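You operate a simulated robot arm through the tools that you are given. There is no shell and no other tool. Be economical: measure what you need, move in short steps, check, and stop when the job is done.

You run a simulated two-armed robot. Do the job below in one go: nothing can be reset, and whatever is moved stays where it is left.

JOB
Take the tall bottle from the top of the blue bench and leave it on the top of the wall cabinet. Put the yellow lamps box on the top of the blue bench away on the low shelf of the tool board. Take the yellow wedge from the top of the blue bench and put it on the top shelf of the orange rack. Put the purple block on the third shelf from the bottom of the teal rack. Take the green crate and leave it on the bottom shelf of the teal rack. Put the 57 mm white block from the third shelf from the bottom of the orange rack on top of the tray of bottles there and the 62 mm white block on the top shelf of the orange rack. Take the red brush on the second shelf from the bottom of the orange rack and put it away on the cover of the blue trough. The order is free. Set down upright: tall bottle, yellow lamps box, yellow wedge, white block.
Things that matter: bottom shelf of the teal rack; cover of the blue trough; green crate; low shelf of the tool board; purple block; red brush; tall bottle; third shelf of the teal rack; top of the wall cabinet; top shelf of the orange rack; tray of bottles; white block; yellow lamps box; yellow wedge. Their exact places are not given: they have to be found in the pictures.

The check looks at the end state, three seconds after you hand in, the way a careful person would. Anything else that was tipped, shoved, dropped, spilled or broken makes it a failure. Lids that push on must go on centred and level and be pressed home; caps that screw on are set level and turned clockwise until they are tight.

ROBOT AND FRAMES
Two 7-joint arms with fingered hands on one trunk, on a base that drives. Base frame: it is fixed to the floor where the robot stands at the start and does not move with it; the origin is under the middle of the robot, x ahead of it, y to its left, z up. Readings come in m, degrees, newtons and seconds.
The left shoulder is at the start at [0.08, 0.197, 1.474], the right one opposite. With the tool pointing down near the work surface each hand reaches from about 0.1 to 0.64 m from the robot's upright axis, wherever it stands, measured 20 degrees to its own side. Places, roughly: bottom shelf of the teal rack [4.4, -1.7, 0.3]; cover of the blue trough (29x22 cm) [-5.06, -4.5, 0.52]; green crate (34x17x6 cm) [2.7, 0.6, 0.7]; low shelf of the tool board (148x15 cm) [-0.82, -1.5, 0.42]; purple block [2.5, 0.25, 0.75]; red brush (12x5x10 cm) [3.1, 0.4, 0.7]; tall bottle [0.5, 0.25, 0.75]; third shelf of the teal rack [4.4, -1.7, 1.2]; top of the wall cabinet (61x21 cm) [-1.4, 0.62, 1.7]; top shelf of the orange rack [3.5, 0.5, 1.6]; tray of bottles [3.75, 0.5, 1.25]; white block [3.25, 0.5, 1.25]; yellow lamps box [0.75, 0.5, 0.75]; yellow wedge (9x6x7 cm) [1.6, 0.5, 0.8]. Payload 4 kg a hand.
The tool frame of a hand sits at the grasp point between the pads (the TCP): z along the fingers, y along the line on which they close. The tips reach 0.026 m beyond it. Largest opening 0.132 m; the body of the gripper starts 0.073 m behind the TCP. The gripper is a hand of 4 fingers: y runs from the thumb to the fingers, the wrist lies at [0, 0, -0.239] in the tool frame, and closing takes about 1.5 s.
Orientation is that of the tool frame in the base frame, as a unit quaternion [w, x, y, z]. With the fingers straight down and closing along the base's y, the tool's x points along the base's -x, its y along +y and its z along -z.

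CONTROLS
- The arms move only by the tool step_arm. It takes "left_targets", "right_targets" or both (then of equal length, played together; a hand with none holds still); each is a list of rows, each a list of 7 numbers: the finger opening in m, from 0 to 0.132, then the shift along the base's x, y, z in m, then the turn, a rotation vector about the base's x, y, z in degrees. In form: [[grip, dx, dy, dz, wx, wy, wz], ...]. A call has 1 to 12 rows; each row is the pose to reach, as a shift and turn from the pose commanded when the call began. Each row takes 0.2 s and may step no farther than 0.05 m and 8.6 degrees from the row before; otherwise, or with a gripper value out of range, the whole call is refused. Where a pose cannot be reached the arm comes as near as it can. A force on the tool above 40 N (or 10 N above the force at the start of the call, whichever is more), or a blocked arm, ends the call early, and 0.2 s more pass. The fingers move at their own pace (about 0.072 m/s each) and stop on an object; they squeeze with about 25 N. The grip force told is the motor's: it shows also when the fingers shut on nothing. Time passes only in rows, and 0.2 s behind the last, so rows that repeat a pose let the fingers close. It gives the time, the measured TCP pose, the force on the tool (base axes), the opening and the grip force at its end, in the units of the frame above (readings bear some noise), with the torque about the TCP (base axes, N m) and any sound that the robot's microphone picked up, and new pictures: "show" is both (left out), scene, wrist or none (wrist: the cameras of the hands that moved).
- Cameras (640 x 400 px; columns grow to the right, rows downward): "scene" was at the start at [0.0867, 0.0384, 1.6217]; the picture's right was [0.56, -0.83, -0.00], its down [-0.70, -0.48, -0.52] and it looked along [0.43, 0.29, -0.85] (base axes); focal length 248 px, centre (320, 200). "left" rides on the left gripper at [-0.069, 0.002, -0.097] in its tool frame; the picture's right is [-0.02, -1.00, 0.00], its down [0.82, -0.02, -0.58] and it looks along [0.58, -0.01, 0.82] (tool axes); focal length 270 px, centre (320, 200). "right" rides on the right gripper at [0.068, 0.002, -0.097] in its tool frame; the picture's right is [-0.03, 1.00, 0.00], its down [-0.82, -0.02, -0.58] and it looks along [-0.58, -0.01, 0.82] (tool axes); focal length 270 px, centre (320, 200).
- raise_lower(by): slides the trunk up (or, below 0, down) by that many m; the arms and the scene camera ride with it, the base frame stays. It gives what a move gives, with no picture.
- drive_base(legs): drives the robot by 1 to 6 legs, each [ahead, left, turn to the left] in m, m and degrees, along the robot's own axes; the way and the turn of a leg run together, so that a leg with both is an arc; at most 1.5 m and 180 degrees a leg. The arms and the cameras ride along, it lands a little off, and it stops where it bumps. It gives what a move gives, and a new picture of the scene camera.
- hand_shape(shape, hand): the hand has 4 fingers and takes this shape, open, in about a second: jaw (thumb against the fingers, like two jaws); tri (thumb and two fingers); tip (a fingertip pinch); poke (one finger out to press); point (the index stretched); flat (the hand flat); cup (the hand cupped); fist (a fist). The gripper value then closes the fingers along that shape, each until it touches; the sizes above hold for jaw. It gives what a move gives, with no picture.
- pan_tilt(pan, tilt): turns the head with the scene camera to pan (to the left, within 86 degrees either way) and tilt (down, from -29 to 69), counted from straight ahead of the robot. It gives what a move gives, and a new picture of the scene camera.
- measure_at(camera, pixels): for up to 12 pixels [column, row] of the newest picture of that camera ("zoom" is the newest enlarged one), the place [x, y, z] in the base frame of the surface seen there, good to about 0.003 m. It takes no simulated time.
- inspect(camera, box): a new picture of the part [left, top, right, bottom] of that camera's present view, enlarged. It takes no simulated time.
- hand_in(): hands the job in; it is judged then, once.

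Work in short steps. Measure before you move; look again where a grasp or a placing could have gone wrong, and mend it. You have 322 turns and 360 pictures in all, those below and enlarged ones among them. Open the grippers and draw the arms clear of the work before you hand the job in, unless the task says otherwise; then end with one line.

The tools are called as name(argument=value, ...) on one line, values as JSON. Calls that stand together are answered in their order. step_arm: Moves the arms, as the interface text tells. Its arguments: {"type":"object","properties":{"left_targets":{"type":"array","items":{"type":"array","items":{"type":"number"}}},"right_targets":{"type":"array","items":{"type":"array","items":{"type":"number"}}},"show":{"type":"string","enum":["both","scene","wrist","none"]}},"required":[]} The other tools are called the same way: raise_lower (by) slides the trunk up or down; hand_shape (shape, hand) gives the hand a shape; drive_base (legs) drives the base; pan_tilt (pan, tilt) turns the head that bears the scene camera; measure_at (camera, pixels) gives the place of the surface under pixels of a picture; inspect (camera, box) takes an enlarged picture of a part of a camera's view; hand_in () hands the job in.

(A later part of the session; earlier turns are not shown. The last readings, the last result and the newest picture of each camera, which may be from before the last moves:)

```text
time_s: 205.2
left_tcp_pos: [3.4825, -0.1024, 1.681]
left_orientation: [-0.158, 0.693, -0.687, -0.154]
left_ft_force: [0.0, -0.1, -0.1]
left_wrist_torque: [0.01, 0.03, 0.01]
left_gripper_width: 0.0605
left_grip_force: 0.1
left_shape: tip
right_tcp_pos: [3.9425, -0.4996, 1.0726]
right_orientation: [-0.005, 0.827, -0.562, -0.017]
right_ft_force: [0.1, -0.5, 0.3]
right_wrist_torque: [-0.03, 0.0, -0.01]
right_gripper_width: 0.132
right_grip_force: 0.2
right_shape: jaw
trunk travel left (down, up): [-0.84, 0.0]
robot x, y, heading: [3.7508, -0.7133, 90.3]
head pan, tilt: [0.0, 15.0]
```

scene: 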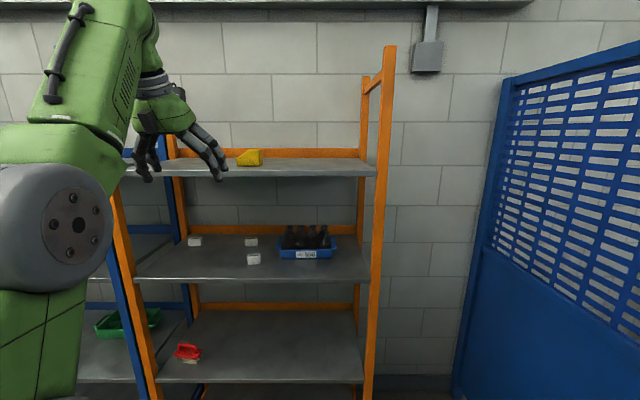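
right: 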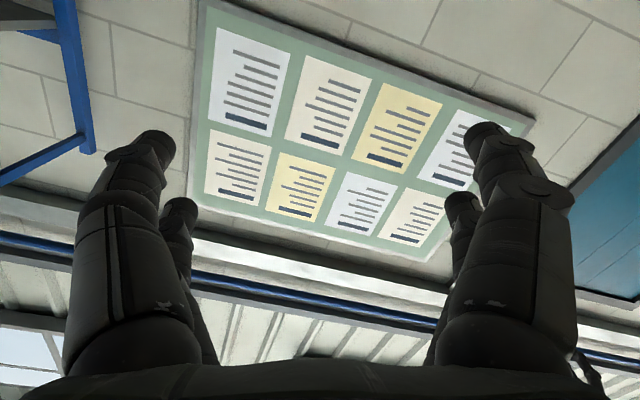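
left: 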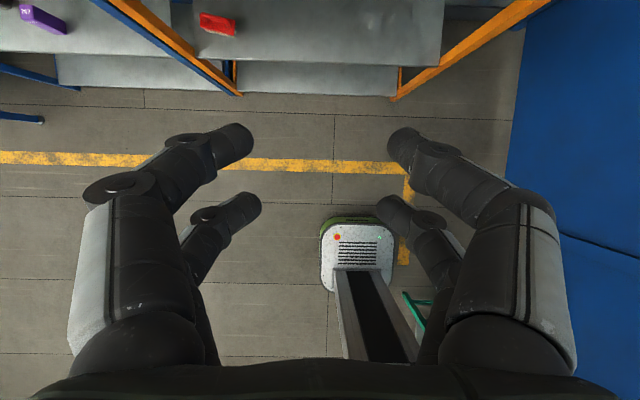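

The shape is the same four-finger layout, so I return to jaw and plan a 27° pitch grasp where the lower finger pair holds the block. I lower the trunk 0.25 and flatten the hand.

hand_shape(hand="left", shape="jaw")

raise_lower(by=-0.25)

step_arm(left_targets=[[0.1, 0, 0.02, -0.015, 7.5, 0, 0], [0.1, 0, 0.04, -0.03, 15, 0, 0], [0.1, 0, 0.06, -0.045, 22.5, 0, 0], [0.1, 0, 0.08, -0.06, 30, 0, 0], [0.1, 0, 0.1, -0.08, 37.5, 0, 0], [0.1, 0, 0.1, -0.1, 37.5, 0, 0]])

```text
time_s: 206.1
left_tcp_pos: [3.4823, -0.102, 1.6805]
left_orientation: [-0.159, 0.692, -0.687, -0.155]
left_ft_force: [0.1, 0.3, 0.0]
left_wrist_torque: [-0.02, 0.0, 0.03]
left_gripper_width: 0.1316
left_grip_force: 0.0
left_shape: jaw
right_tcp_pos: [3.942, -0.5002, 1.0736]
right_orientation: [-0.005, 0.827, -0.563, -0.016]
right_ft_force: [-0.7, 0.2, -1.2]
right_wrist_torque: [-0.01, 0.01, -0.01]
right_gripper_width: 0.1319
right_grip_force: 0.0
right_shape: jaw
trunk travel left (down, up): [-0.84, 0.0]
robot x, y, heading: [3.7502, -0.7094, 90.2]
head pan, tilt: [0.0, 15.0]
```

```text
time_s: 208.7
left_tcp_pos: [3.4808, -0.101, 1.4312]
left_orientation: [-0.158, 0.692, -0.688, -0.154]
left_ft_force: [-0.4, 0.6, 0.1]
left_wrist_torque: [-0.01, -0.03, -0.01]
left_gripper_width: 0.132
left_grip_force: 0.1
left_shape: jaw
right_tcp_pos: [3.9434, -0.5013, 0.8212]
right_orientation: [-0.006, 0.826, -0.563, -0.017]
right_ft_force: [0.0, 0.9, 0.3]
right_wrist_torque: [0.01, 0.0, 0.0]
right_gripper_width: 0.1323
right_grip_force: 0.0
right_shape: jaw
trunk travel left (down, up): [-0.59, 0.25]
robot x, y, heading: [3.75, -0.711, 90.0]
head pan, tilt: [0.0, 15.0]
```

```text
time_s: 210.1
left_tcp_pos: [3.4815, -0.0008, 1.33]
left_orientation: [-0.373, 0.604, -0.601, -0.367]
left_ft_force: [0.0, -0.5, 0.6]
left_wrist_torque: [-0.04, -0.02, 0.02]
left_gripper_width: 0.1001
left_grip_force: 0.0
left_shape: jaw
right_tcp_pos: [3.9428, -0.4999, 0.8227]
right_orientation: [-0.005, 0.827, -0.562, -0.017]
right_ft_force: [-0.2, -0.5, -0.5]
right_wrist_torque: [0.01, -0.02, -0.01]
right_gripper_width: 0.132
right_grip_force: 0.1
right_shape: jaw
trunk travel left (down, up): [-0.59, 0.25]
robot x, y, heading: [3.7478, -0.7084, 90.1]
head pan, tilt: [0.0, 15.0]
```

scene: 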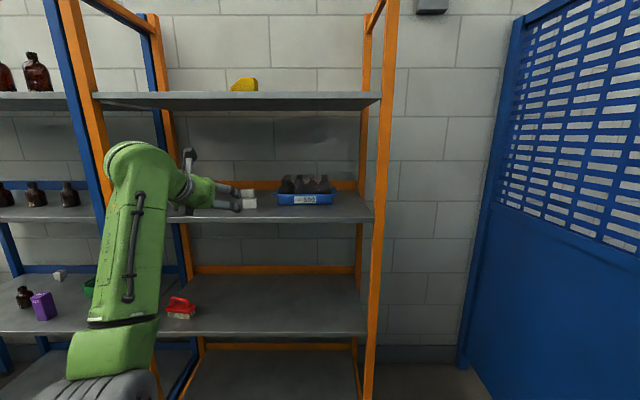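
left: 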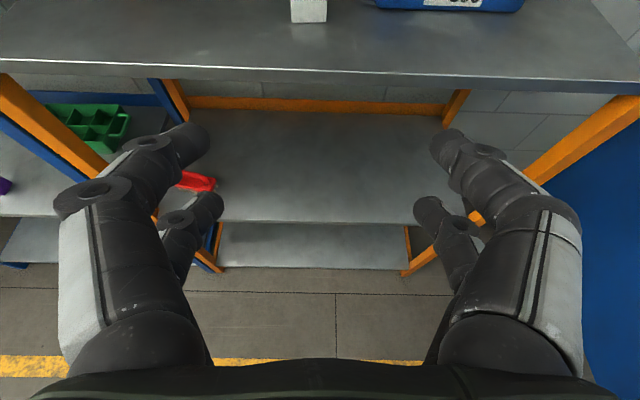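

Pitch is 27°. I align x with the 57 block (left 0.08) and drive in 0.43 with the hand at z 1.33, between the shelves.

drive_base(legs=[[0, 0.08, 0], [0.43, 0, 0]])

inspect(camera="left", box=[0, 0, 640, 400])

```text
time_s: 213.3
left_tcp_pos: [3.3947, 0.42, 1.3314]
left_orientation: [-0.371, 0.607, -0.598, -0.369]
left_ft_force: [0.6, -0.3, -0.9]
left_wrist_torque: [-0.03, 0.0, 0.01]
left_gripper_width: 0.1005
left_grip_force: 0.0
left_shape: jaw
right_tcp_pos: [3.8598, -0.0755, 0.8229]
right_orientation: [-0.005, 0.828, -0.56, -0.018]
right_ft_force: [0.2, 0.4, 0.0]
right_wrist_torque: [0.01, -0.01, 0.0]
right_gripper_width: 0.1319
right_grip_force: 0.0
right_shape: jaw
trunk travel left (down, up): [-0.59, 0.25]
robot x, y, heading: [3.6709, -0.2838, 90.7]
head pan, tilt: [0.0, 15.0]
```

scene: 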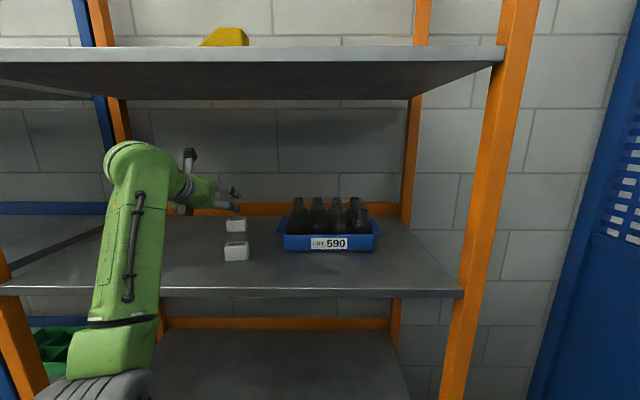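

```text
1.00 times, centred on (320, 200) of left (not enlarged: the box is as wide or as high as the picture)
```

zoom: 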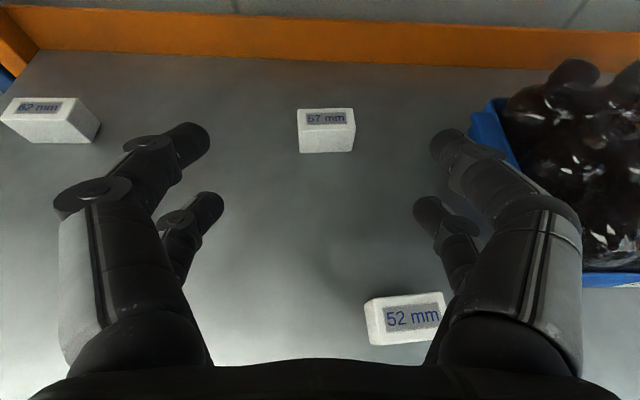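

measure_at(camera="zoom", pixels=[[300, 151], [353, 151], [299, 127], [352, 124], [300, 110], [351, 110], [366, 310], [440, 295], [445, 330], [372, 342], [500, 285], [575, 70]])

```text
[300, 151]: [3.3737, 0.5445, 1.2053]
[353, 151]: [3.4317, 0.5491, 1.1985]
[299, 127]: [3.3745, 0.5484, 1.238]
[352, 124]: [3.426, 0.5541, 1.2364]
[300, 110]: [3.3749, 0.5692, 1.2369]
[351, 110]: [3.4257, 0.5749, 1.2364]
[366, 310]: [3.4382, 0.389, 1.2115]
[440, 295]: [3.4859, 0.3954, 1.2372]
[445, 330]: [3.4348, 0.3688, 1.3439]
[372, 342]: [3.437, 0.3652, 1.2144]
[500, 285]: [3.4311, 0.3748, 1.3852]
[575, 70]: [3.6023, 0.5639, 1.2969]
```

57 block centre (3.402,0.560). I move forward above it, then straight down to TCP z 1.243.

step_arm(left_targets=[[0.1, 0.004, 0.04, 0, 0, 0, 0], [0.1, 0.008, 0.08, 0, 0, 0, 0], [0.1, 0.008, 0.12, 0, 0, 0, 0], [0.1, 0.008, 0.13, -0.03, 0, 0, 0], [0.1, 0.008, 0.13, -0.06, 0, 0, 0], [0.1, 0.008, 0.13, -0.08, 0, 0, 0], [0.1, 0.008, 0.13, -0.08, 0, 0, 0]])

```text
time_s: 214.9
left_tcp_pos: [3.4037, 0.55, 1.2511]
left_orientation: [-0.37, 0.607, -0.599, -0.369]
left_ft_force: [-0.3, -0.2, -0.3]
left_wrist_torque: [-0.02, 0.01, 0.01]
left_gripper_width: 0.1001
left_grip_force: 0.1
left_shape: jaw
right_tcp_pos: [3.86, -0.0762, 0.822]
right_orientation: [-0.005, 0.828, -0.56, -0.016]
right_ft_force: [0.2, 0.3, 0.1]
right_wrist_torque: [-0.03, 0.01, 0.02]
right_gripper_width: 0.1321
right_grip_force: 0.1
right_shape: jaw
trunk travel left (down, up): [-0.59, 0.25]
robot x, y, heading: [3.6669, -0.286, 90.4]
head pan, tilt: [0.0, 15.0]
```

scene: 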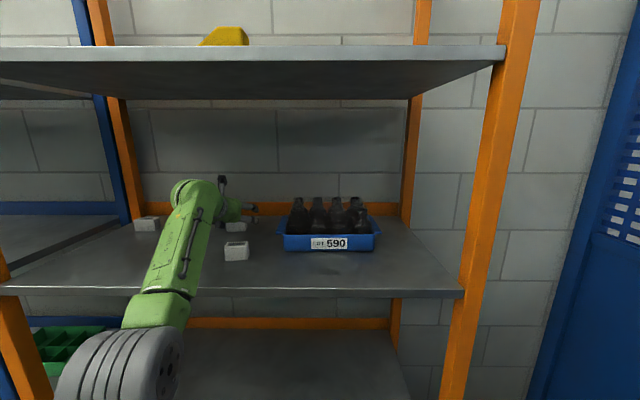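
left: 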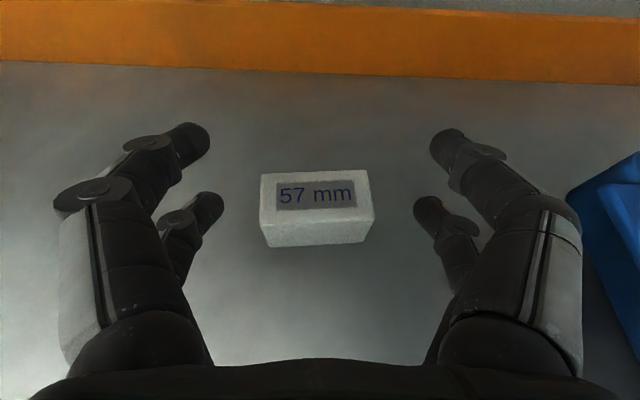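

Aligned. Down 7 mm more, then close.

step_arm(left_targets=[[0.1, 0, 0.004, -0.007, 0, 0, 0], [0.07, 0, 0.004, -0.007, 0, 0, 0], [0, 0, 0.004, -0.007, 0, 0, 0], [0, 0, 0.004, -0.007, 0, 0, 0], [0, 0, 0.004, -0.007, 0, 0, 0], [0, 0, 0.004, -0.007, 0, 0, 0], [0, 0, 0.004, -0.007, 0, 0, 0]], show="wrist")

```text
time_s: 216.5
left_tcp_pos: [3.4029, 0.5539, 1.243]
left_orientation: [-0.371, 0.607, -0.598, -0.369]
left_ft_force: [0.0, 0.0, 0.5]
left_wrist_torque: [0.03, 0.02, -0.02]
left_gripper_width: 0.0073
left_grip_force: 24.6
left_shape: jaw
right_tcp_pos: [3.8589, -0.0745, 0.8231]
right_orientation: [-0.005, 0.829, -0.559, -0.016]
right_ft_force: [-0.7, 0.3, -0.4]
right_wrist_torque: [0.0, 0.03, 0.0]
right_gripper_width: 0.1321
right_grip_force: 0.0
right_shape: jaw
trunk travel left (down, up): [-0.59, 0.25]
robot x, y, heading: [3.6669, -0.2859, 90.6]
head pan, tilt: [0.0, 15.0]
```

left: 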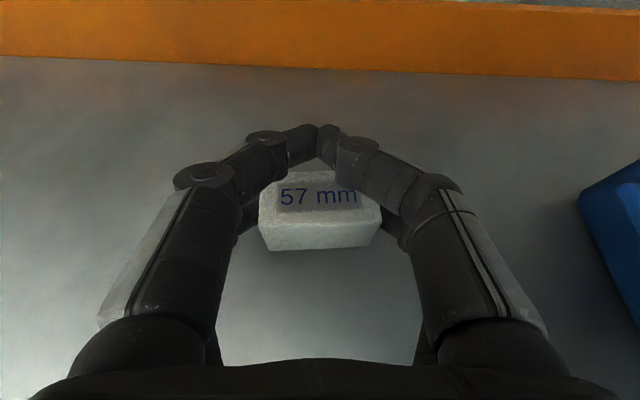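

The lower pair holds the block, the upper pair closed above it. I lift to test.

step_arm(left_targets=[[0, 0, 0, 0.02, 0, 0, 0], [0, 0, 0, 0.05, 0, 0, 0], [0, 0, 0, 0.09, 0, 0, 0], [0, 0, 0, 0.13, 0, 0, 0], [0, 0, 0, 0.13, 0, 0, 0]])

```text
time_s: 217.7
left_tcp_pos: [3.4026, 0.5542, 1.3708]
left_orientation: [-0.37, 0.607, -0.599, -0.368]
left_ft_force: [-0.4, -1.0, -1.1]
left_wrist_torque: [-0.02, 0.01, 0.06]
left_gripper_width: 0.007
left_grip_force: 24.5
left_shape: jaw
right_tcp_pos: [3.8585, -0.0747, 0.8215]
right_orientation: [-0.005, 0.829, -0.56, -0.018]
right_ft_force: [0.2, 0.1, -0.4]
right_wrist_torque: [0.0, -0.01, 0.02]
right_gripper_width: 0.1318
right_grip_force: 0.0
right_shape: jaw
trunk travel left (down, up): [-0.59, 0.25]
robot x, y, heading: [3.6683, -0.2871, 90.7]
head pan, tilt: [0.0, 15.0]
```

scene: 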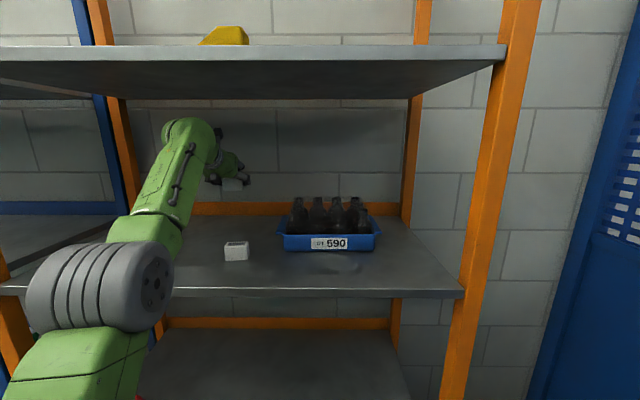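
left: 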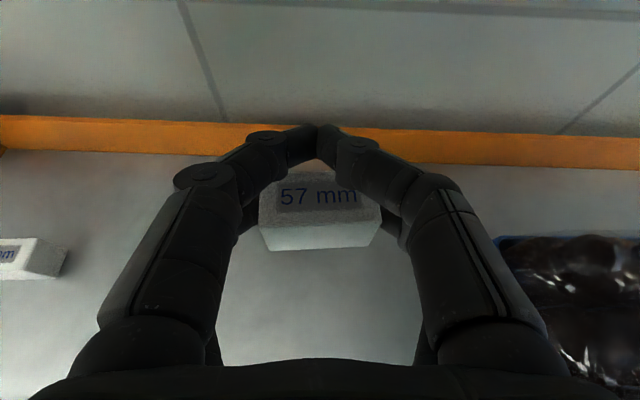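

Block is held level (bottom ≈1.329, caps ≈1.30). I draw the hand back to y≈0.36, shift the base right 0.28, and look at the bottles from the wrist camera.

step_arm(left_targets=[[0, 0, -0.04, 0.005, 0, 0, 0], [0, 0, -0.08, 0.01, 0, 0, 0], [0, 0, -0.12, 0.01, 0, 0, 0], [0, 0, -0.16, 0.01, 0, 0, 0], [0, 0, -0.2, 0.01, 0, 0, 0]], show="none")

drive_base(legs=[[0, -0.275, -0.6]])

inspect(camera="left", box=[0, 0, 640, 400])

```text
time_s: 218.9
left_tcp_pos: [3.402, 0.3537, 1.3822]
left_orientation: [-0.372, 0.606, -0.598, -0.369]
left_ft_force: [0.9, -0.7, 0.1]
left_wrist_torque: [0.01, -0.01, 0.04]
left_gripper_width: 0.0071
left_grip_force: 25.1
left_shape: jaw
right_tcp_pos: [3.8597, -0.0767, 0.8235]
right_orientation: [-0.006, 0.828, -0.56, -0.016]
right_ft_force: [-0.2, -0.3, 1.1]
right_wrist_torque: [-0.01, -0.01, -0.01]
right_gripper_width: 0.132
right_grip_force: 0.1
right_shape: jaw
trunk travel left (down, up): [-0.59, 0.25]
robot x, y, heading: [3.6704, -0.286, 90.6]
head pan, tilt: [0.0, 15.0]
```

```text
time_s: 220.8
left_tcp_pos: [3.6817, 0.3606, 1.3805]
left_orientation: [-0.373, 0.605, -0.601, -0.367]
left_ft_force: [0.2, 0.1, -1.0]
left_wrist_torque: [0.02, 0.0, -0.02]
left_gripper_width: 0.0071
left_grip_force: 24.7
left_shape: jaw
right_tcp_pos: [4.1359, -0.0755, 0.8235]
right_orientation: [-0.006, 0.825, -0.565, -0.016]
right_ft_force: [-0.6, 0.2, 0.2]
right_wrist_torque: [-0.01, -0.03, 0.0]
right_gripper_width: 0.132
right_grip_force: 0.1
right_shape: jaw
trunk travel left (down, up): [-0.59, 0.25]
robot x, y, heading: [3.9418, -0.2823, 89.8]
head pan, tilt: [0.0, 15.0]
```

scene: 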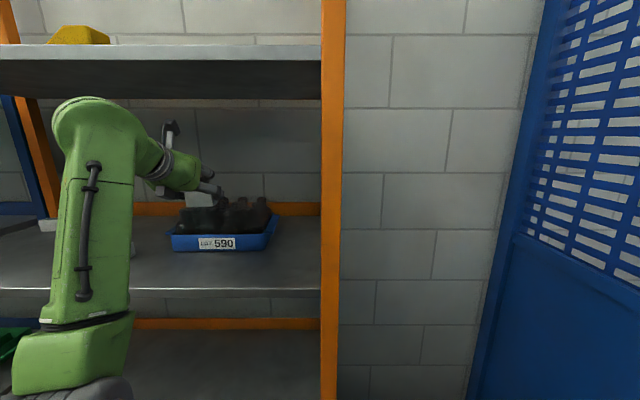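

```text
1.00 times, centred on (320, 200) of left (not enlarged: the box is as wide or as high as the picture)
```

zoom: 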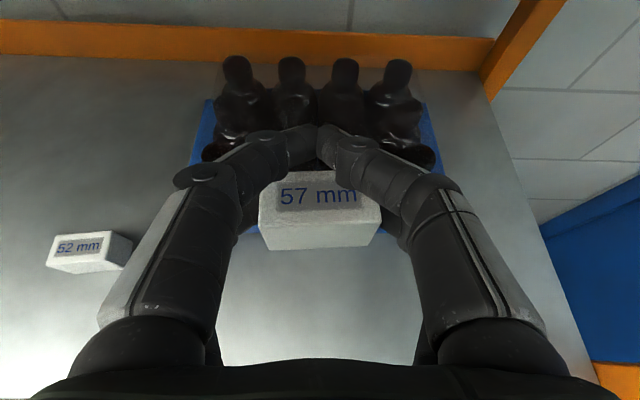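

measure_at(camera="zoom", pixels=[[236, 60], [290, 60], [344, 62], [398, 64], [215, 150], [428, 152], [295, 100], [345, 100], [240, 110], [395, 110], [200, 140], [440, 140]])

inspect(camera="scene", box=[150, 170, 310, 270])

```text
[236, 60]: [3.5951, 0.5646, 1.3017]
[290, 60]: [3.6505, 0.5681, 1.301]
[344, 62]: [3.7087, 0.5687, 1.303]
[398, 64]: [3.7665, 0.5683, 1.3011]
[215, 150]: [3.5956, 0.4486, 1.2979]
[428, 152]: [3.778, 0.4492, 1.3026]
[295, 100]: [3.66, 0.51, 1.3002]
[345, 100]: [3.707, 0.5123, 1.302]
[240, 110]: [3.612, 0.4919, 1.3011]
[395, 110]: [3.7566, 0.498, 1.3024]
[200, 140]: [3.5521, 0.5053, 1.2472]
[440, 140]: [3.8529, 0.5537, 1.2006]
```

```text
4.00 times, centred on (230, 220) of scene
```

zoom: 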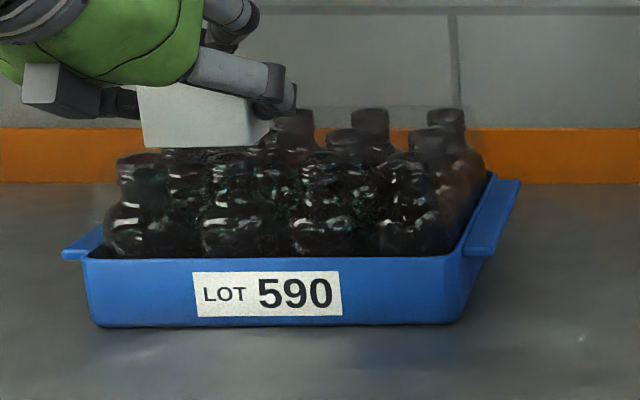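

Points suggest 3 rows of 4 bottles (y≈0.45, 0.51, 0.567; tops z≈1.30). I zoom to find cap centres more exactly.

inspect(camera="left", box=[190, 40, 450, 202])

```text
2.46 times, centred on (320, 121) of left
```

zoom: 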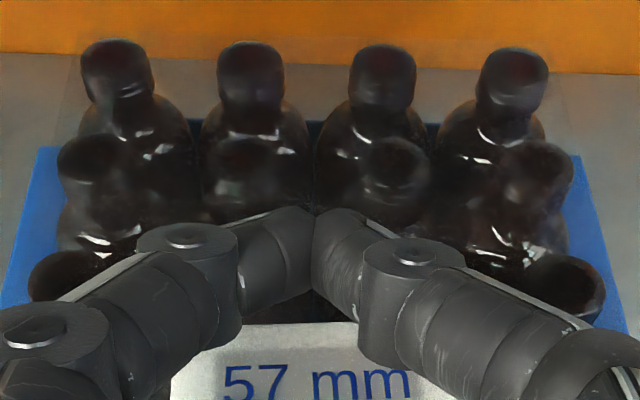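

measure_at(camera="zoom", pixels=[[248, 143], [248, 155], [248, 170], [395, 145], [395, 160], [395, 175], [215, 160], [282, 160], [362, 165], [428, 165], [92, 145], [537, 155]])

```text
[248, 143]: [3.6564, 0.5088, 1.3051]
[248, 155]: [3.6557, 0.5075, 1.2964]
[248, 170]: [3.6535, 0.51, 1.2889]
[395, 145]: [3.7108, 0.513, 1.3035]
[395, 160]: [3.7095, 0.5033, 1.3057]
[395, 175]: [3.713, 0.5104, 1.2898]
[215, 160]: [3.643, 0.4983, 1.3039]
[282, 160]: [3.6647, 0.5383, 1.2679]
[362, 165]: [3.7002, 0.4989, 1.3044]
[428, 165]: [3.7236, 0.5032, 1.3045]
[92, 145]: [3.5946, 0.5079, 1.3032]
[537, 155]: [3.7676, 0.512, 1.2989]
```

Middle-row caps are centred near (3.655,0.509) and (3.711,0.509), tops 1.3035. I set the block across these two: TCP (3.684,0.504), first hovering at z 1.36.

step_arm(left_targets=[[0, 0.002, 0.04, 0, 0, 0, 0], [0, 0.002, 0.08, 0, 0, 0, 0], [0, 0.002, 0.12, 0, 0, 0, 0], [0, 0.002, 0.143, 0, 0, 0, 0], [0, 0.002, 0.143, -0.02, 0, 0, 0], [0, 0.002, 0.143, -0.02, 0, 0, 0]])

```text
time_s: 222.2
left_tcp_pos: [3.6866, 0.504, 1.3618]
left_orientation: [-0.372, 0.604, -0.602, -0.367]
left_ft_force: [0.0, 0.2, -0.7]
left_wrist_torque: [0.01, 0.0, 0.02]
left_gripper_width: 0.0072
left_grip_force: 24.5
left_shape: jaw
right_tcp_pos: [4.1389, -0.0762, 0.8233]
right_orientation: [-0.005, 0.826, -0.563, -0.016]
right_ft_force: [-0.2, -0.2, 0.1]
right_wrist_torque: [-0.02, 0.0, 0.02]
right_gripper_width: 0.1319
right_grip_force: 0.0
right_shape: jaw
trunk travel left (down, up): [-0.59, 0.25]
robot x, y, heading: [3.9463, -0.2815, 89.7]
head pan, tilt: [0.0, 15.0]
```

scene: 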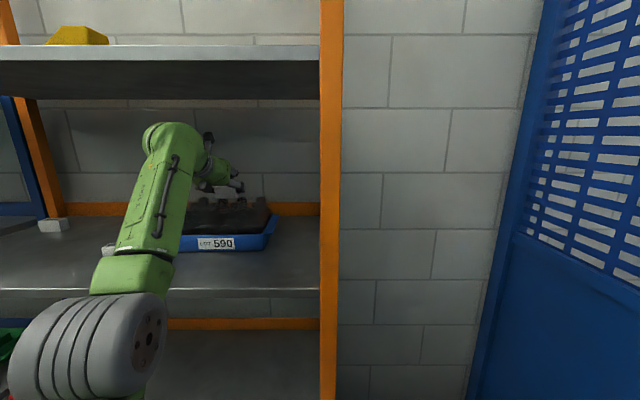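
left: 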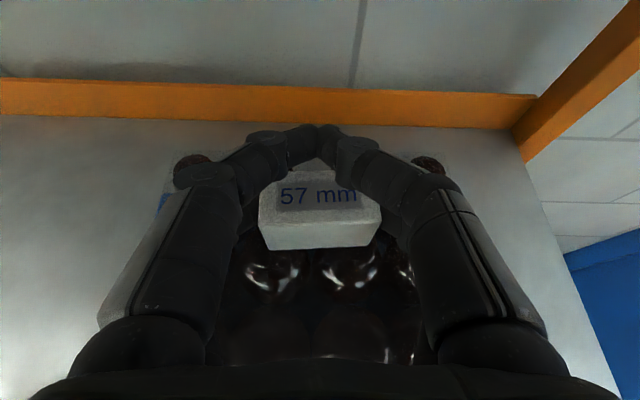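

I check the block's real position in hand.

measure_at(camera="left", pixels=[[268, 222], [372, 222], [320, 243], [320, 212], [305, 175], [275, 290], [348, 285]])

```text
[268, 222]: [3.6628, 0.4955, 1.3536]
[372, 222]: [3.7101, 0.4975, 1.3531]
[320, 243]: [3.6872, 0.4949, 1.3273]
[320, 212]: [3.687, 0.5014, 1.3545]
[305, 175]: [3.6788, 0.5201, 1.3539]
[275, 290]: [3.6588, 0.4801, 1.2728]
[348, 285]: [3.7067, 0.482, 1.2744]
```

Block centred at y 0.51, bottom ≈1.318. I shift −3 mm in x and lower gently.

step_arm(left_targets=[[0, -0.003, 0, -0.006, 0, 0, 0], [0, -0.003, 0, -0.011, 0, 0, 0], [0, -0.003, 0, -0.014, 0, 0, 0], [0, -0.003, 0, -0.014, 0, 0, 0]], show="none")

```text
time_s: 223.2
left_tcp_pos: [3.6825, 0.5022, 1.3483]
left_orientation: [-0.373, 0.604, -0.601, -0.367]
left_ft_force: [-0.3, 1.2, 1.7]
left_wrist_torque: [-0.02, 0.03, -0.01]
left_gripper_width: 0.0069
left_grip_force: 24.8
left_shape: jaw
right_tcp_pos: [4.1366, -0.0751, 0.8219]
right_orientation: [-0.005, 0.826, -0.564, -0.016]
right_ft_force: [0.5, -0.9, -0.1]
right_wrist_torque: [0.0, -0.01, 0.0]
right_gripper_width: 0.132
right_grip_force: 0.0
right_shape: jaw
trunk travel left (down, up): [-0.59, 0.25]
robot x, y, heading: [3.9444, -0.2827, 89.9]
head pan, tilt: [0.0, 15.0]
```

Light contact. I open slowly to 0.085 and lift off.

step_arm(left_targets=[[0.0, 0, 0, -0.001, 0, 0, 0], [0.06, 0, 0, -0.001, 0, 0, 0], [0.08, 0, 0, -0.001, 0, 0, 0], [0.085, 0, 0, -0.001, 0, 0, 0], [0.085, 0, 0, 0.0, 0, 0, 0], [0.085, 0, 0, 0.008, 0, 0, 0], [0.085, 0, 0, 0.03, 0, 0, 0], [0.085, 0, -0.01, 0.05, 0, 0, 0]], show="wrist")

```text
time_s: 225.1
left_tcp_pos: [3.6827, 0.4922, 1.399]
left_orientation: [-0.373, 0.604, -0.602, -0.366]
left_ft_force: [0.2, -0.5, 0.8]
left_wrist_torque: [-0.01, 0.0, 0.04]
left_gripper_width: 0.0846
left_grip_force: 0.1
left_shape: jaw
right_tcp_pos: [4.1375, -0.076, 0.8229]
right_orientation: [-0.005, 0.825, -0.564, -0.017]
right_ft_force: [-0.7, 0.1, -0.4]
right_wrist_torque: [0.03, -0.02, 0.01]
right_gripper_width: 0.1321
right_grip_force: 0.1
right_shape: jaw
trunk travel left (down, up): [-0.59, 0.25]
robot x, y, heading: [3.9461, -0.2826, 90.1]
head pan, tilt: [0.0, 15.0]
```

left: 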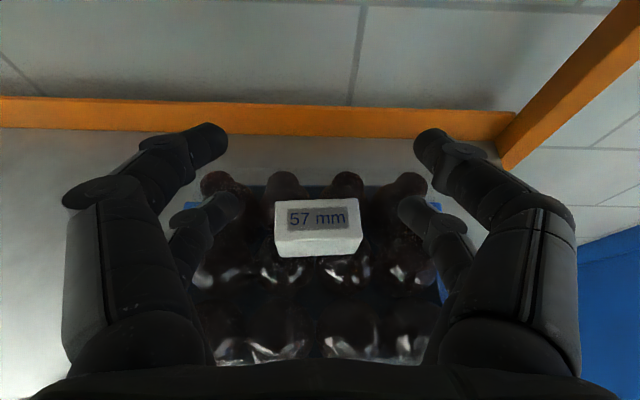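

The 57 block sits level on the bottle tops. I draw back to y≈0.30 and shift the base left 0.47 toward the 62 block.

step_arm(left_targets=[[0.1, 0, -0.04, 0, 0, 0, 0], [0.1, 0, -0.08, 0, 0, 0, 0], [0.1, 0, -0.12, 0, 0, 0, 0], [0.1, 0, -0.16, -0.01, 0, 0, 4], [0.1, 0, -0.19, -0.02, 0, 0, 8]], show="none")

drive_base(legs=[[0, 0.45, 0]])

inspect(camera="left", box=[0, 0, 640, 400])

```text
time_s: 226.2
left_tcp_pos: [3.6832, 0.3017, 1.3798]
left_orientation: [-0.346, 0.645, -0.558, -0.392]
left_ft_force: [0.3, -0.9, 0.7]
left_wrist_torque: [0.0, 0.02, -0.02]
left_gripper_width: 0.0998
left_grip_force: 0.1
left_shape: jaw
right_tcp_pos: [4.1369, -0.0757, 0.8218]
right_orientation: [-0.005, 0.826, -0.564, -0.017]
right_ft_force: [-1.4, 0.0, -0.1]
right_wrist_torque: [-0.01, 0.03, 0.05]
right_gripper_width: 0.1321
right_grip_force: 0.1
right_shape: jaw
trunk travel left (down, up): [-0.59, 0.25]
robot x, y, heading: [3.9456, -0.2841, 89.9]
head pan, tilt: [0.0, 15.0]
```

```text
time_s: 229.0
left_tcp_pos: [3.2338, 0.301, 1.3796]
left_orientation: [-0.345, 0.645, -0.557, -0.393]
left_ft_force: [0.4, -0.3, -1.3]
left_wrist_torque: [-0.01, -0.02, 0.02]
left_gripper_width: 0.0998
left_grip_force: 0.2
left_shape: jaw
right_tcp_pos: [3.6871, -0.0757, 0.8224]
right_orientation: [-0.005, 0.827, -0.562, -0.016]
right_ft_force: [-0.2, -0.2, 1.0]
right_wrist_torque: [0.0, -0.01, -0.02]
right_gripper_width: 0.1316
right_grip_force: 0.1
right_shape: jaw
trunk travel left (down, up): [-0.59, 0.25]
robot x, y, heading: [3.4951, -0.2836, 90.1]
head pan, tilt: [0.0, 15.0]
```

scene: 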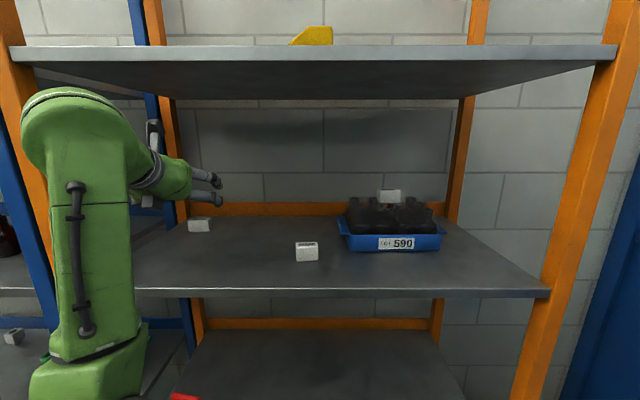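

```text
1.00 times, centred on (320, 200) of left (not enlarged: the box is as wide or as high as the picture)
```

zoom: 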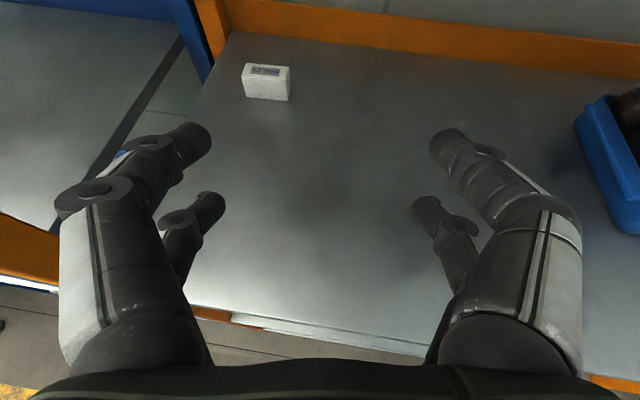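

measure_at(camera="zoom", pixels=[[243, 94], [288, 98], [244, 70], [289, 75], [249, 65], [288, 68], [30, 240], [20, 270], [165, 170]])

```text
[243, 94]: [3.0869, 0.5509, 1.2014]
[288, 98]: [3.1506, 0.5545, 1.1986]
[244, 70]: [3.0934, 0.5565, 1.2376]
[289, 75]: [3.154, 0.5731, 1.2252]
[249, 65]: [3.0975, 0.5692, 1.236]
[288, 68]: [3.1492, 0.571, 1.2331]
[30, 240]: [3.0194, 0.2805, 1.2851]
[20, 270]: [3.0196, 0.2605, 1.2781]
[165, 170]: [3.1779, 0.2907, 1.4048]
```

62 block centre (3.121,0.561). I nudge the base (ahead 0.03, left 0.05) and move over the block.

drive_base(legs=[[0.03, 0.05, 0]])

step_arm(left_targets=[[0.105, -0.005, 0.04, 0, 0, 0, 0], [0.105, -0.015, 0.08, 0, 0, 0, 0], [0.105, -0.03, 0.12, 0, 0, 0, 0], [0.105, -0.04, 0.16, -0.01, 0, 0, 0], [0.105, -0.05, 0.19, -0.03, 0, 0, -1], [0.105, -0.06, 0.21, -0.06, 0, 0, -2], [0.105, -0.06, 0.215, -0.09, 0, 0, -2], [0.105, -0.06, 0.215, -0.09, 0, 0, -2]], show="wrist")

```text
time_s: 229.9
left_tcp_pos: [3.1892, 0.3246, 1.3842]
left_orientation: [-0.346, 0.643, -0.557, -0.395]
left_ft_force: [0.5, -0.6, -0.7]
left_wrist_torque: [0.01, 0.01, 0.04]
left_gripper_width: 0.1
left_grip_force: 0.0
left_shape: jaw
right_tcp_pos: [3.6419, -0.0494, 0.8219]
right_orientation: [-0.004, 0.826, -0.563, -0.02]
right_ft_force: [0.2, 0.1, -0.1]
right_wrist_torque: [0.03, 0.03, 0.0]
right_gripper_width: 0.132
right_grip_force: 0.1
right_shape: jaw
trunk travel left (down, up): [-0.59, 0.25]
robot x, y, heading: [3.4477, -0.2555, 90.3]
head pan, tilt: [0.0, 15.0]
```

scene: 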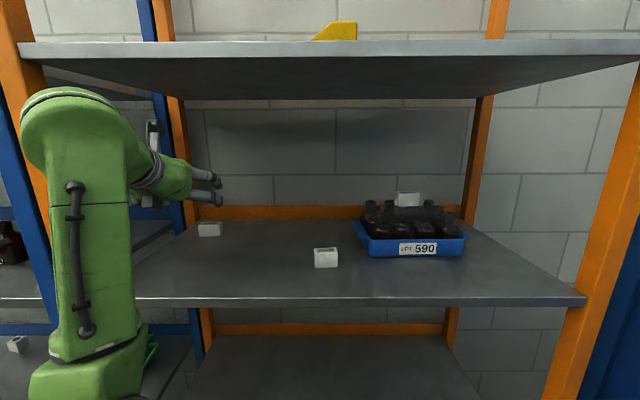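

```text
time_s: 231.7
left_tcp_pos: [3.1245, 0.545, 1.291]
left_orientation: [-0.353, 0.635, -0.568, -0.387]
left_ft_force: [1.3, -0.6, 0.0]
left_wrist_torque: [0.0, 0.02, 0.01]
left_gripper_width: 0.1045
left_grip_force: 0.0
left_shape: jaw
right_tcp_pos: [3.6391, -0.0479, 0.8216]
right_orientation: [-0.005, 0.826, -0.563, -0.016]
right_ft_force: [0.2, -0.3, -0.5]
right_wrist_torque: [-0.02, 0.01, 0.02]
right_gripper_width: 0.132
right_grip_force: 0.1
right_shape: jaw
trunk travel left (down, up): [-0.59, 0.25]
robot x, y, heading: [3.4412, -0.2569, 89.9]
head pan, tilt: [0.0, 15.0]
```

left: 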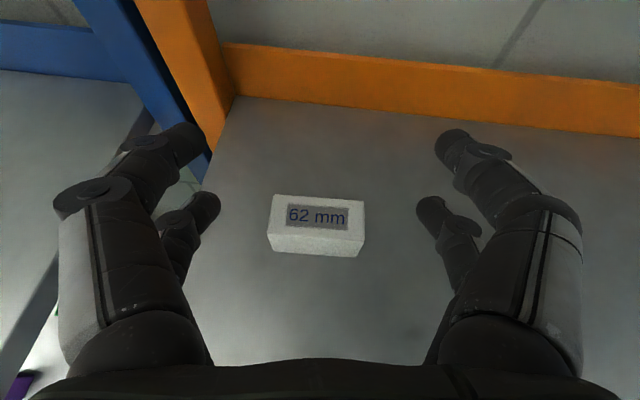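

Well aligned. I rotate −4°, descend to 1.243 and close.

step_arm(left_targets=[[0.105, -0.003, 0.005, -0.02, 0, 0, -4], [0.105, -0.003, 0.009, -0.04, 0, 0, -4], [0.105, -0.003, 0.009, -0.048, 0, 0, -4], [0.105, -0.003, 0.009, -0.048, 0, 0, -4], [0.07, -0.003, 0.009, -0.048, 0, 0, -4], [0, -0.003, 0.009, -0.048, 0, 0, -4], [0, -0.003, 0.009, -0.048, 0, 0, -4], [0, -0.003, 0.009, -0.048, 0, 0, -4], [0, -0.003, 0.009, -0.048, 0, 0, -4], [0, -0.003, 0.009, -0.048, 0, 0, -4]], show="wrist")

```text
time_s: 233.9
left_tcp_pos: [3.1195, 0.5546, 1.242]
left_orientation: [-0.367, 0.615, -0.59, -0.374]
left_ft_force: [-0.2, -0.2, -0.4]
left_wrist_torque: [-0.02, -0.01, -0.02]
left_gripper_width: 0.0087
left_grip_force: 25.4
left_shape: jaw
right_tcp_pos: [3.6383, -0.0471, 0.8223]
right_orientation: [-0.005, 0.827, -0.563, -0.017]
right_ft_force: [-0.1, -0.2, -0.3]
right_wrist_torque: [-0.03, 0.02, -0.03]
right_gripper_width: 0.1321
right_grip_force: 0.0
right_shape: jaw
trunk travel left (down, up): [-0.59, 0.25]
robot x, y, heading: [3.4435, -0.2553, 90.2]
head pan, tilt: [0.0, 15.0]
```

left: 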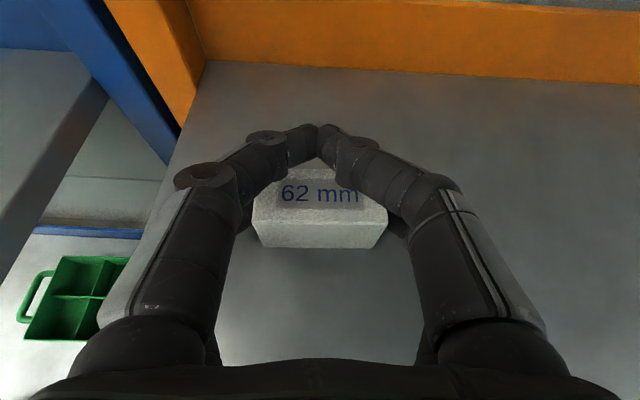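

Held. I lift 7 cm and draw it out, moving right away from the post.

step_arm(left_targets=[[0, 0, 0, 0.02, 0, 0, 0], [0, 0, 0, 0.06, 0, 0, 0], [0, 0.01, 0, 0.09, 0, 0, 0], [0, 0.03, -0.04, 0.09, 0, 0, 0], [0, 0.05, -0.08, 0.1, 0, 0, 0], [0, 0.07, -0.12, 0.1, 0, 0, 0], [0, 0.09, -0.16, 0.1, 0, 0, 0], [0, 0.1, -0.2, 0.1, 0, 0, 0], [0, 0.1, -0.24, 0.1, 0, 0, 0]], show="wrist")

drive_base(legs=[[-0.3, 0, 0]])

raise_lower(by=0.25)

```text
time_s: 235.9
left_tcp_pos: [3.2211, 0.3127, 1.3402]
left_orientation: [-0.367, 0.615, -0.59, -0.374]
left_ft_force: [0.7, 0.1, -0.5]
left_wrist_torque: [-0.03, -0.04, -0.02]
left_gripper_width: 0.0086
left_grip_force: 25.7
left_shape: jaw
right_tcp_pos: [3.6386, -0.0466, 0.8228]
right_orientation: [-0.005, 0.826, -0.563, -0.016]
right_ft_force: [0.1, -0.8, -1.0]
right_wrist_torque: [0.0, -0.03, 0.01]
right_gripper_width: 0.1321
right_grip_force: 0.0
right_shape: jaw
trunk travel left (down, up): [-0.59, 0.25]
robot x, y, heading: [3.443, -0.2567, 90.1]
head pan, tilt: [0.0, 15.0]
```

left: 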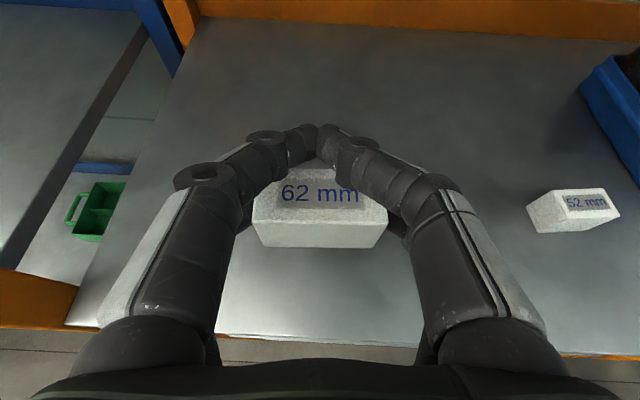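

```text
time_s: 238.0
left_tcp_pos: [3.2227, 0.015, 1.3383]
left_orientation: [-0.366, 0.615, -0.59, -0.374]
left_ft_force: [0.0, 0.5, -1.2]
left_wrist_torque: [-0.03, 0.05, 0.0]
left_gripper_width: 0.0086
left_grip_force: 25.0
left_shape: jaw
right_tcp_pos: [3.6406, -0.3468, 0.8222]
right_orientation: [-0.005, 0.827, -0.563, -0.016]
right_ft_force: [-0.3, -0.9, 0.4]
right_wrist_torque: [0.0, -0.01, 0.03]
right_gripper_width: 0.1322
right_grip_force: 0.1
right_shape: jaw
trunk travel left (down, up): [-0.59, 0.25]
robot x, y, heading: [3.4456, -0.5535, 90.1]
head pan, tilt: [0.0, 15.0]
```

scene: 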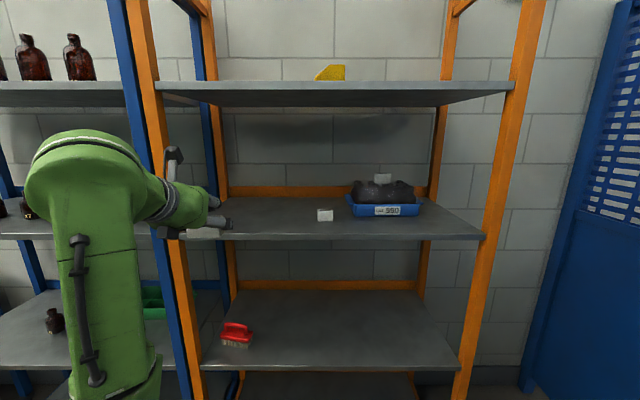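

```text
time_s: 240.6
left_tcp_pos: [3.2231, 0.0141, 1.59]
left_orientation: [-0.365, 0.615, -0.59, -0.373]
left_ft_force: [0.3, -0.3, -1.0]
left_wrist_torque: [-0.03, 0.02, -0.01]
left_gripper_width: 0.0084
left_grip_force: 25.0
left_shape: jaw
right_tcp_pos: [3.6402, -0.3474, 1.0726]
right_orientation: [-0.005, 0.826, -0.563, -0.016]
right_ft_force: [0.1, 0.6, 0.2]
right_wrist_torque: [-0.01, 0.01, 0.04]
right_gripper_width: 0.1321
right_grip_force: 0.2
right_shape: jaw
trunk travel left (down, up): [-0.84, 0.0]
robot x, y, heading: [3.4482, -0.5561, 90.1]
head pan, tilt: [0.0, 15.0]
```

I raise the hand 0.13 m and drive ahead 0.36 above the top shelf, left of the wedge.

step_arm(left_targets=[[0, 0, 0, 0.045, 0, 0, 0], [0, 0, 0, 0.09, 0, 0, 0], [0, 0.01, 0, 0.13, 0, 0, 0], [0, 0.01, 0, 0.13, 0, 0, 0]], show="none")

drive_base(legs=[[0.35, 0, 0]])

inspect(camera="left", box=[0, 0, 640, 400])

```text
time_s: 241.6
left_tcp_pos: [3.2343, 0.0158, 1.7192]
left_orientation: [-0.365, 0.615, -0.59, -0.373]
left_ft_force: [0.5, -0.1, -0.8]
left_wrist_torque: [0.0, -0.01, 0.0]
left_gripper_width: 0.0086
left_grip_force: 24.8
left_shape: jaw
right_tcp_pos: [3.6407, -0.3487, 1.0715]
right_orientation: [-0.005, 0.826, -0.563, -0.017]
right_ft_force: [0.3, -0.5, -0.4]
right_wrist_torque: [0.03, 0.01, -0.01]
right_gripper_width: 0.1322
right_grip_force: 0.0
right_shape: jaw
trunk travel left (down, up): [-0.84, 0.0]
robot x, y, heading: [3.4446, -0.5553, 90.3]
head pan, tilt: [0.0, 15.0]
```

```text
time_s: 243.8
left_tcp_pos: [3.2299, 0.366, 1.7209]
left_orientation: [-0.367, 0.615, -0.59, -0.374]
left_ft_force: [0.6, -0.4, -1.6]
left_wrist_torque: [0.0, 0.0, 0.0]
left_gripper_width: 0.0085
left_grip_force: 24.8
left_shape: jaw
right_tcp_pos: [3.6377, 0.0059, 1.0732]
right_orientation: [-0.006, 0.828, -0.561, -0.017]
right_ft_force: [0.2, 0.1, 0.0]
right_wrist_torque: [0.04, -0.01, 0.02]
right_gripper_width: 0.1321
right_grip_force: 0.1
right_shape: jaw
trunk travel left (down, up): [-0.84, 0.0]
robot x, y, heading: [3.4439, -0.2003, 90.1]
head pan, tilt: [0.0, 15.0]
```

scene: 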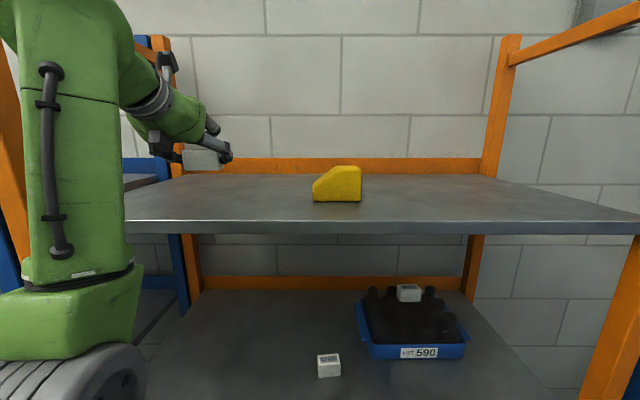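

```text
1.00 times, centred on (320, 200) of left (not enlarged: the box is as wide or as high as the picture)
```

zoom: 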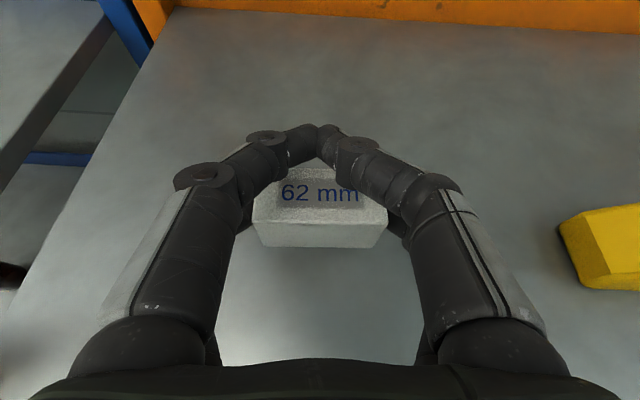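

Above free shelf space. I lower about 58 mm to contact.

step_arm(left_targets=[[0, 0, 0, -0.03, 0, 0, 0], [0, 0, 0, -0.048, 0, 0, 0], [0, 0, 0, -0.055, 0, 0, 0], [0, 0, 0, -0.057, 0, 0, 0], [0, 0, 0, -0.057, 0, 0, 0]], show="none")

```text
time_s: 245.1
left_tcp_pos: [3.2295, 0.3693, 1.6622]
left_orientation: [-0.366, 0.615, -0.589, -0.374]
left_ft_force: [-0.7, 1.2, 1.8]
left_wrist_torque: [0.06, 0.04, -0.05]
left_gripper_width: 0.0084
left_grip_force: 25.3
left_shape: jaw
right_tcp_pos: [3.6373, 0.0083, 1.0726]
right_orientation: [-0.005, 0.828, -0.561, -0.016]
right_ft_force: [-0.6, -0.1, -0.5]
right_wrist_torque: [0.02, -0.01, 0.03]
right_gripper_width: 0.1319
right_grip_force: 0.0
right_shape: jaw
trunk travel left (down, up): [-0.84, 0.0]
robot x, y, heading: [3.4465, -0.2028, 90.6]
head pan, tilt: [0.0, 15.0]
```

Contact. I open and lift away.

step_arm(left_targets=[[0.0, 0, 0, -0.001, 0, 0, 0], [0.06, 0, 0, -0.001, 0, 0, 0], [0.085, 0, 0, -0.001, 0, 0, 0], [0.095, 0, 0, 0, 0, 0, 0], [0.095, 0, 0, 0.01, 0, 0, 0], [0.095, 0, -0.01, 0.04, 0, 0, 0], [0.095, 0, -0.05, 0.06, 0, 0, 0], [0.095, 0, -0.09, 0.06, 0, 0, 0]])

```text
time_s: 246.8
left_tcp_pos: [3.2284, 0.2909, 1.7315]
left_orientation: [-0.365, 0.616, -0.588, -0.376]
left_ft_force: [0.6, -0.7, -0.2]
left_wrist_torque: [0.02, 0.06, 0.0]
left_gripper_width: 0.0949
left_grip_force: 0.0
left_shape: jaw
left hand out of reach, approached as far as the arm can: row 8
right_tcp_pos: [3.6377, 0.0064, 1.0727]
right_orientation: [-0.006, 0.828, -0.56, -0.017]
right_ft_force: [0.3, -0.5, 0.0]
right_wrist_torque: [-0.01, -0.05, 0.02]
right_gripper_width: 0.1321
right_grip_force: 0.0
right_shape: jaw
trunk travel left (down, up): [-0.84, 0.0]
robot x, y, heading: [3.4465, -0.2038, 90.4]
head pan, tilt: [0.0, 15.0]
```

scene: 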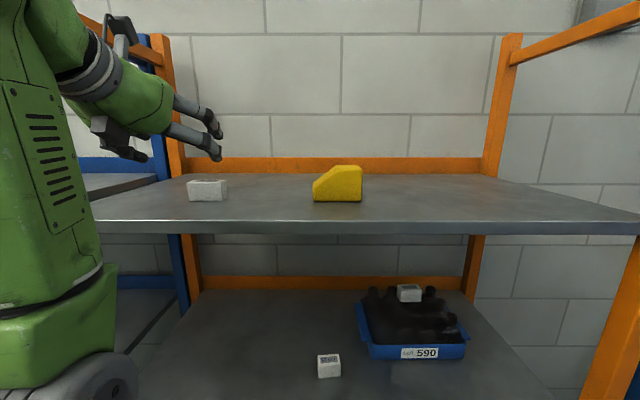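
left: 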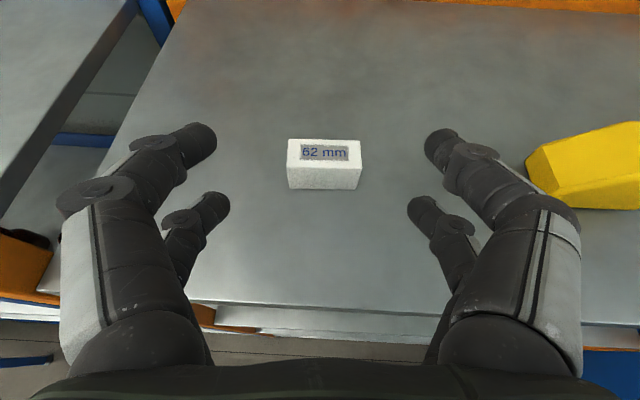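

62 mm block stands next to the wedge. I back out and slide left to the blue rack to inspect the purple block, crate and brush.

drive_base(legs=[[-0.5, 0, 0], [0, 0.55, 0]])

pan_tilt(pan=10, tilt=40)

```text
time_s: 252.5
left_tcp_pos: [2.6896, -0.1923, 1.7308]
left_orientation: [-0.366, 0.614, -0.591, -0.374]
left_ft_force: [0.1, 0.5, -0.1]
left_wrist_torque: [-0.01, 0.03, -0.01]
left_gripper_width: 0.0948
left_grip_force: 0.2
left_shape: jaw
right_tcp_pos: [3.0953, -0.4802, 1.0731]
right_orientation: [-0.004, 0.827, -0.563, -0.017]
right_ft_force: [0.1, 0.3, 0.0]
right_wrist_torque: [-0.03, -0.01, -0.03]
right_gripper_width: 0.132
right_grip_force: 0.0
right_shape: jaw
trunk travel left (down, up): [-0.84, 0.0]
robot x, y, heading: [2.8993, -0.6885, 90.2]
head pan, tilt: [0.0, 15.0]
```

scene: 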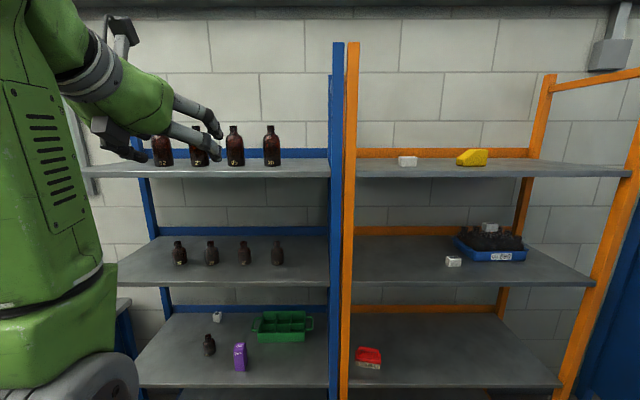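

```text
time_s: 253.4
left_tcp_pos: [2.6851, -0.1935, 1.7302]
left_orientation: [-0.367, 0.614, -0.59, -0.373]
left_ft_force: [0.2, -0.1, -0.8]
left_wrist_torque: [-0.02, -0.03, -0.03]
left_gripper_width: 0.0948
left_grip_force: 0.1
left_shape: jaw
right_tcp_pos: [3.0922, -0.4813, 1.0726]
right_orientation: [-0.004, 0.827, -0.563, -0.017]
right_ft_force: [0.1, -0.5, -0.1]
right_wrist_torque: [-0.01, 0.02, -0.03]
right_gripper_width: 0.132
right_grip_force: 0.0
right_shape: jaw
trunk travel left (down, up): [-0.84, 0.0]
robot x, y, heading: [2.9003, -0.6861, 90.3]
head pan, tilt: [10.0, 40.0]
```

scene: 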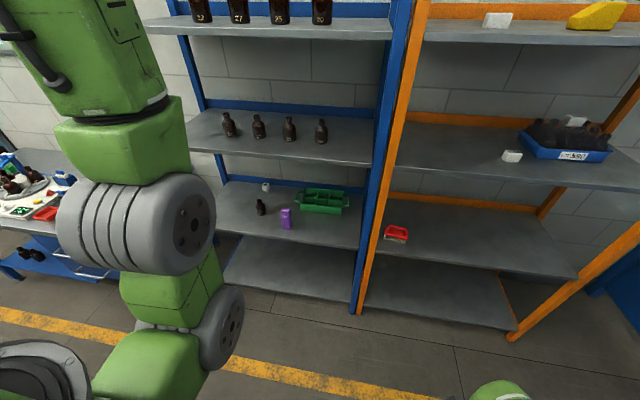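

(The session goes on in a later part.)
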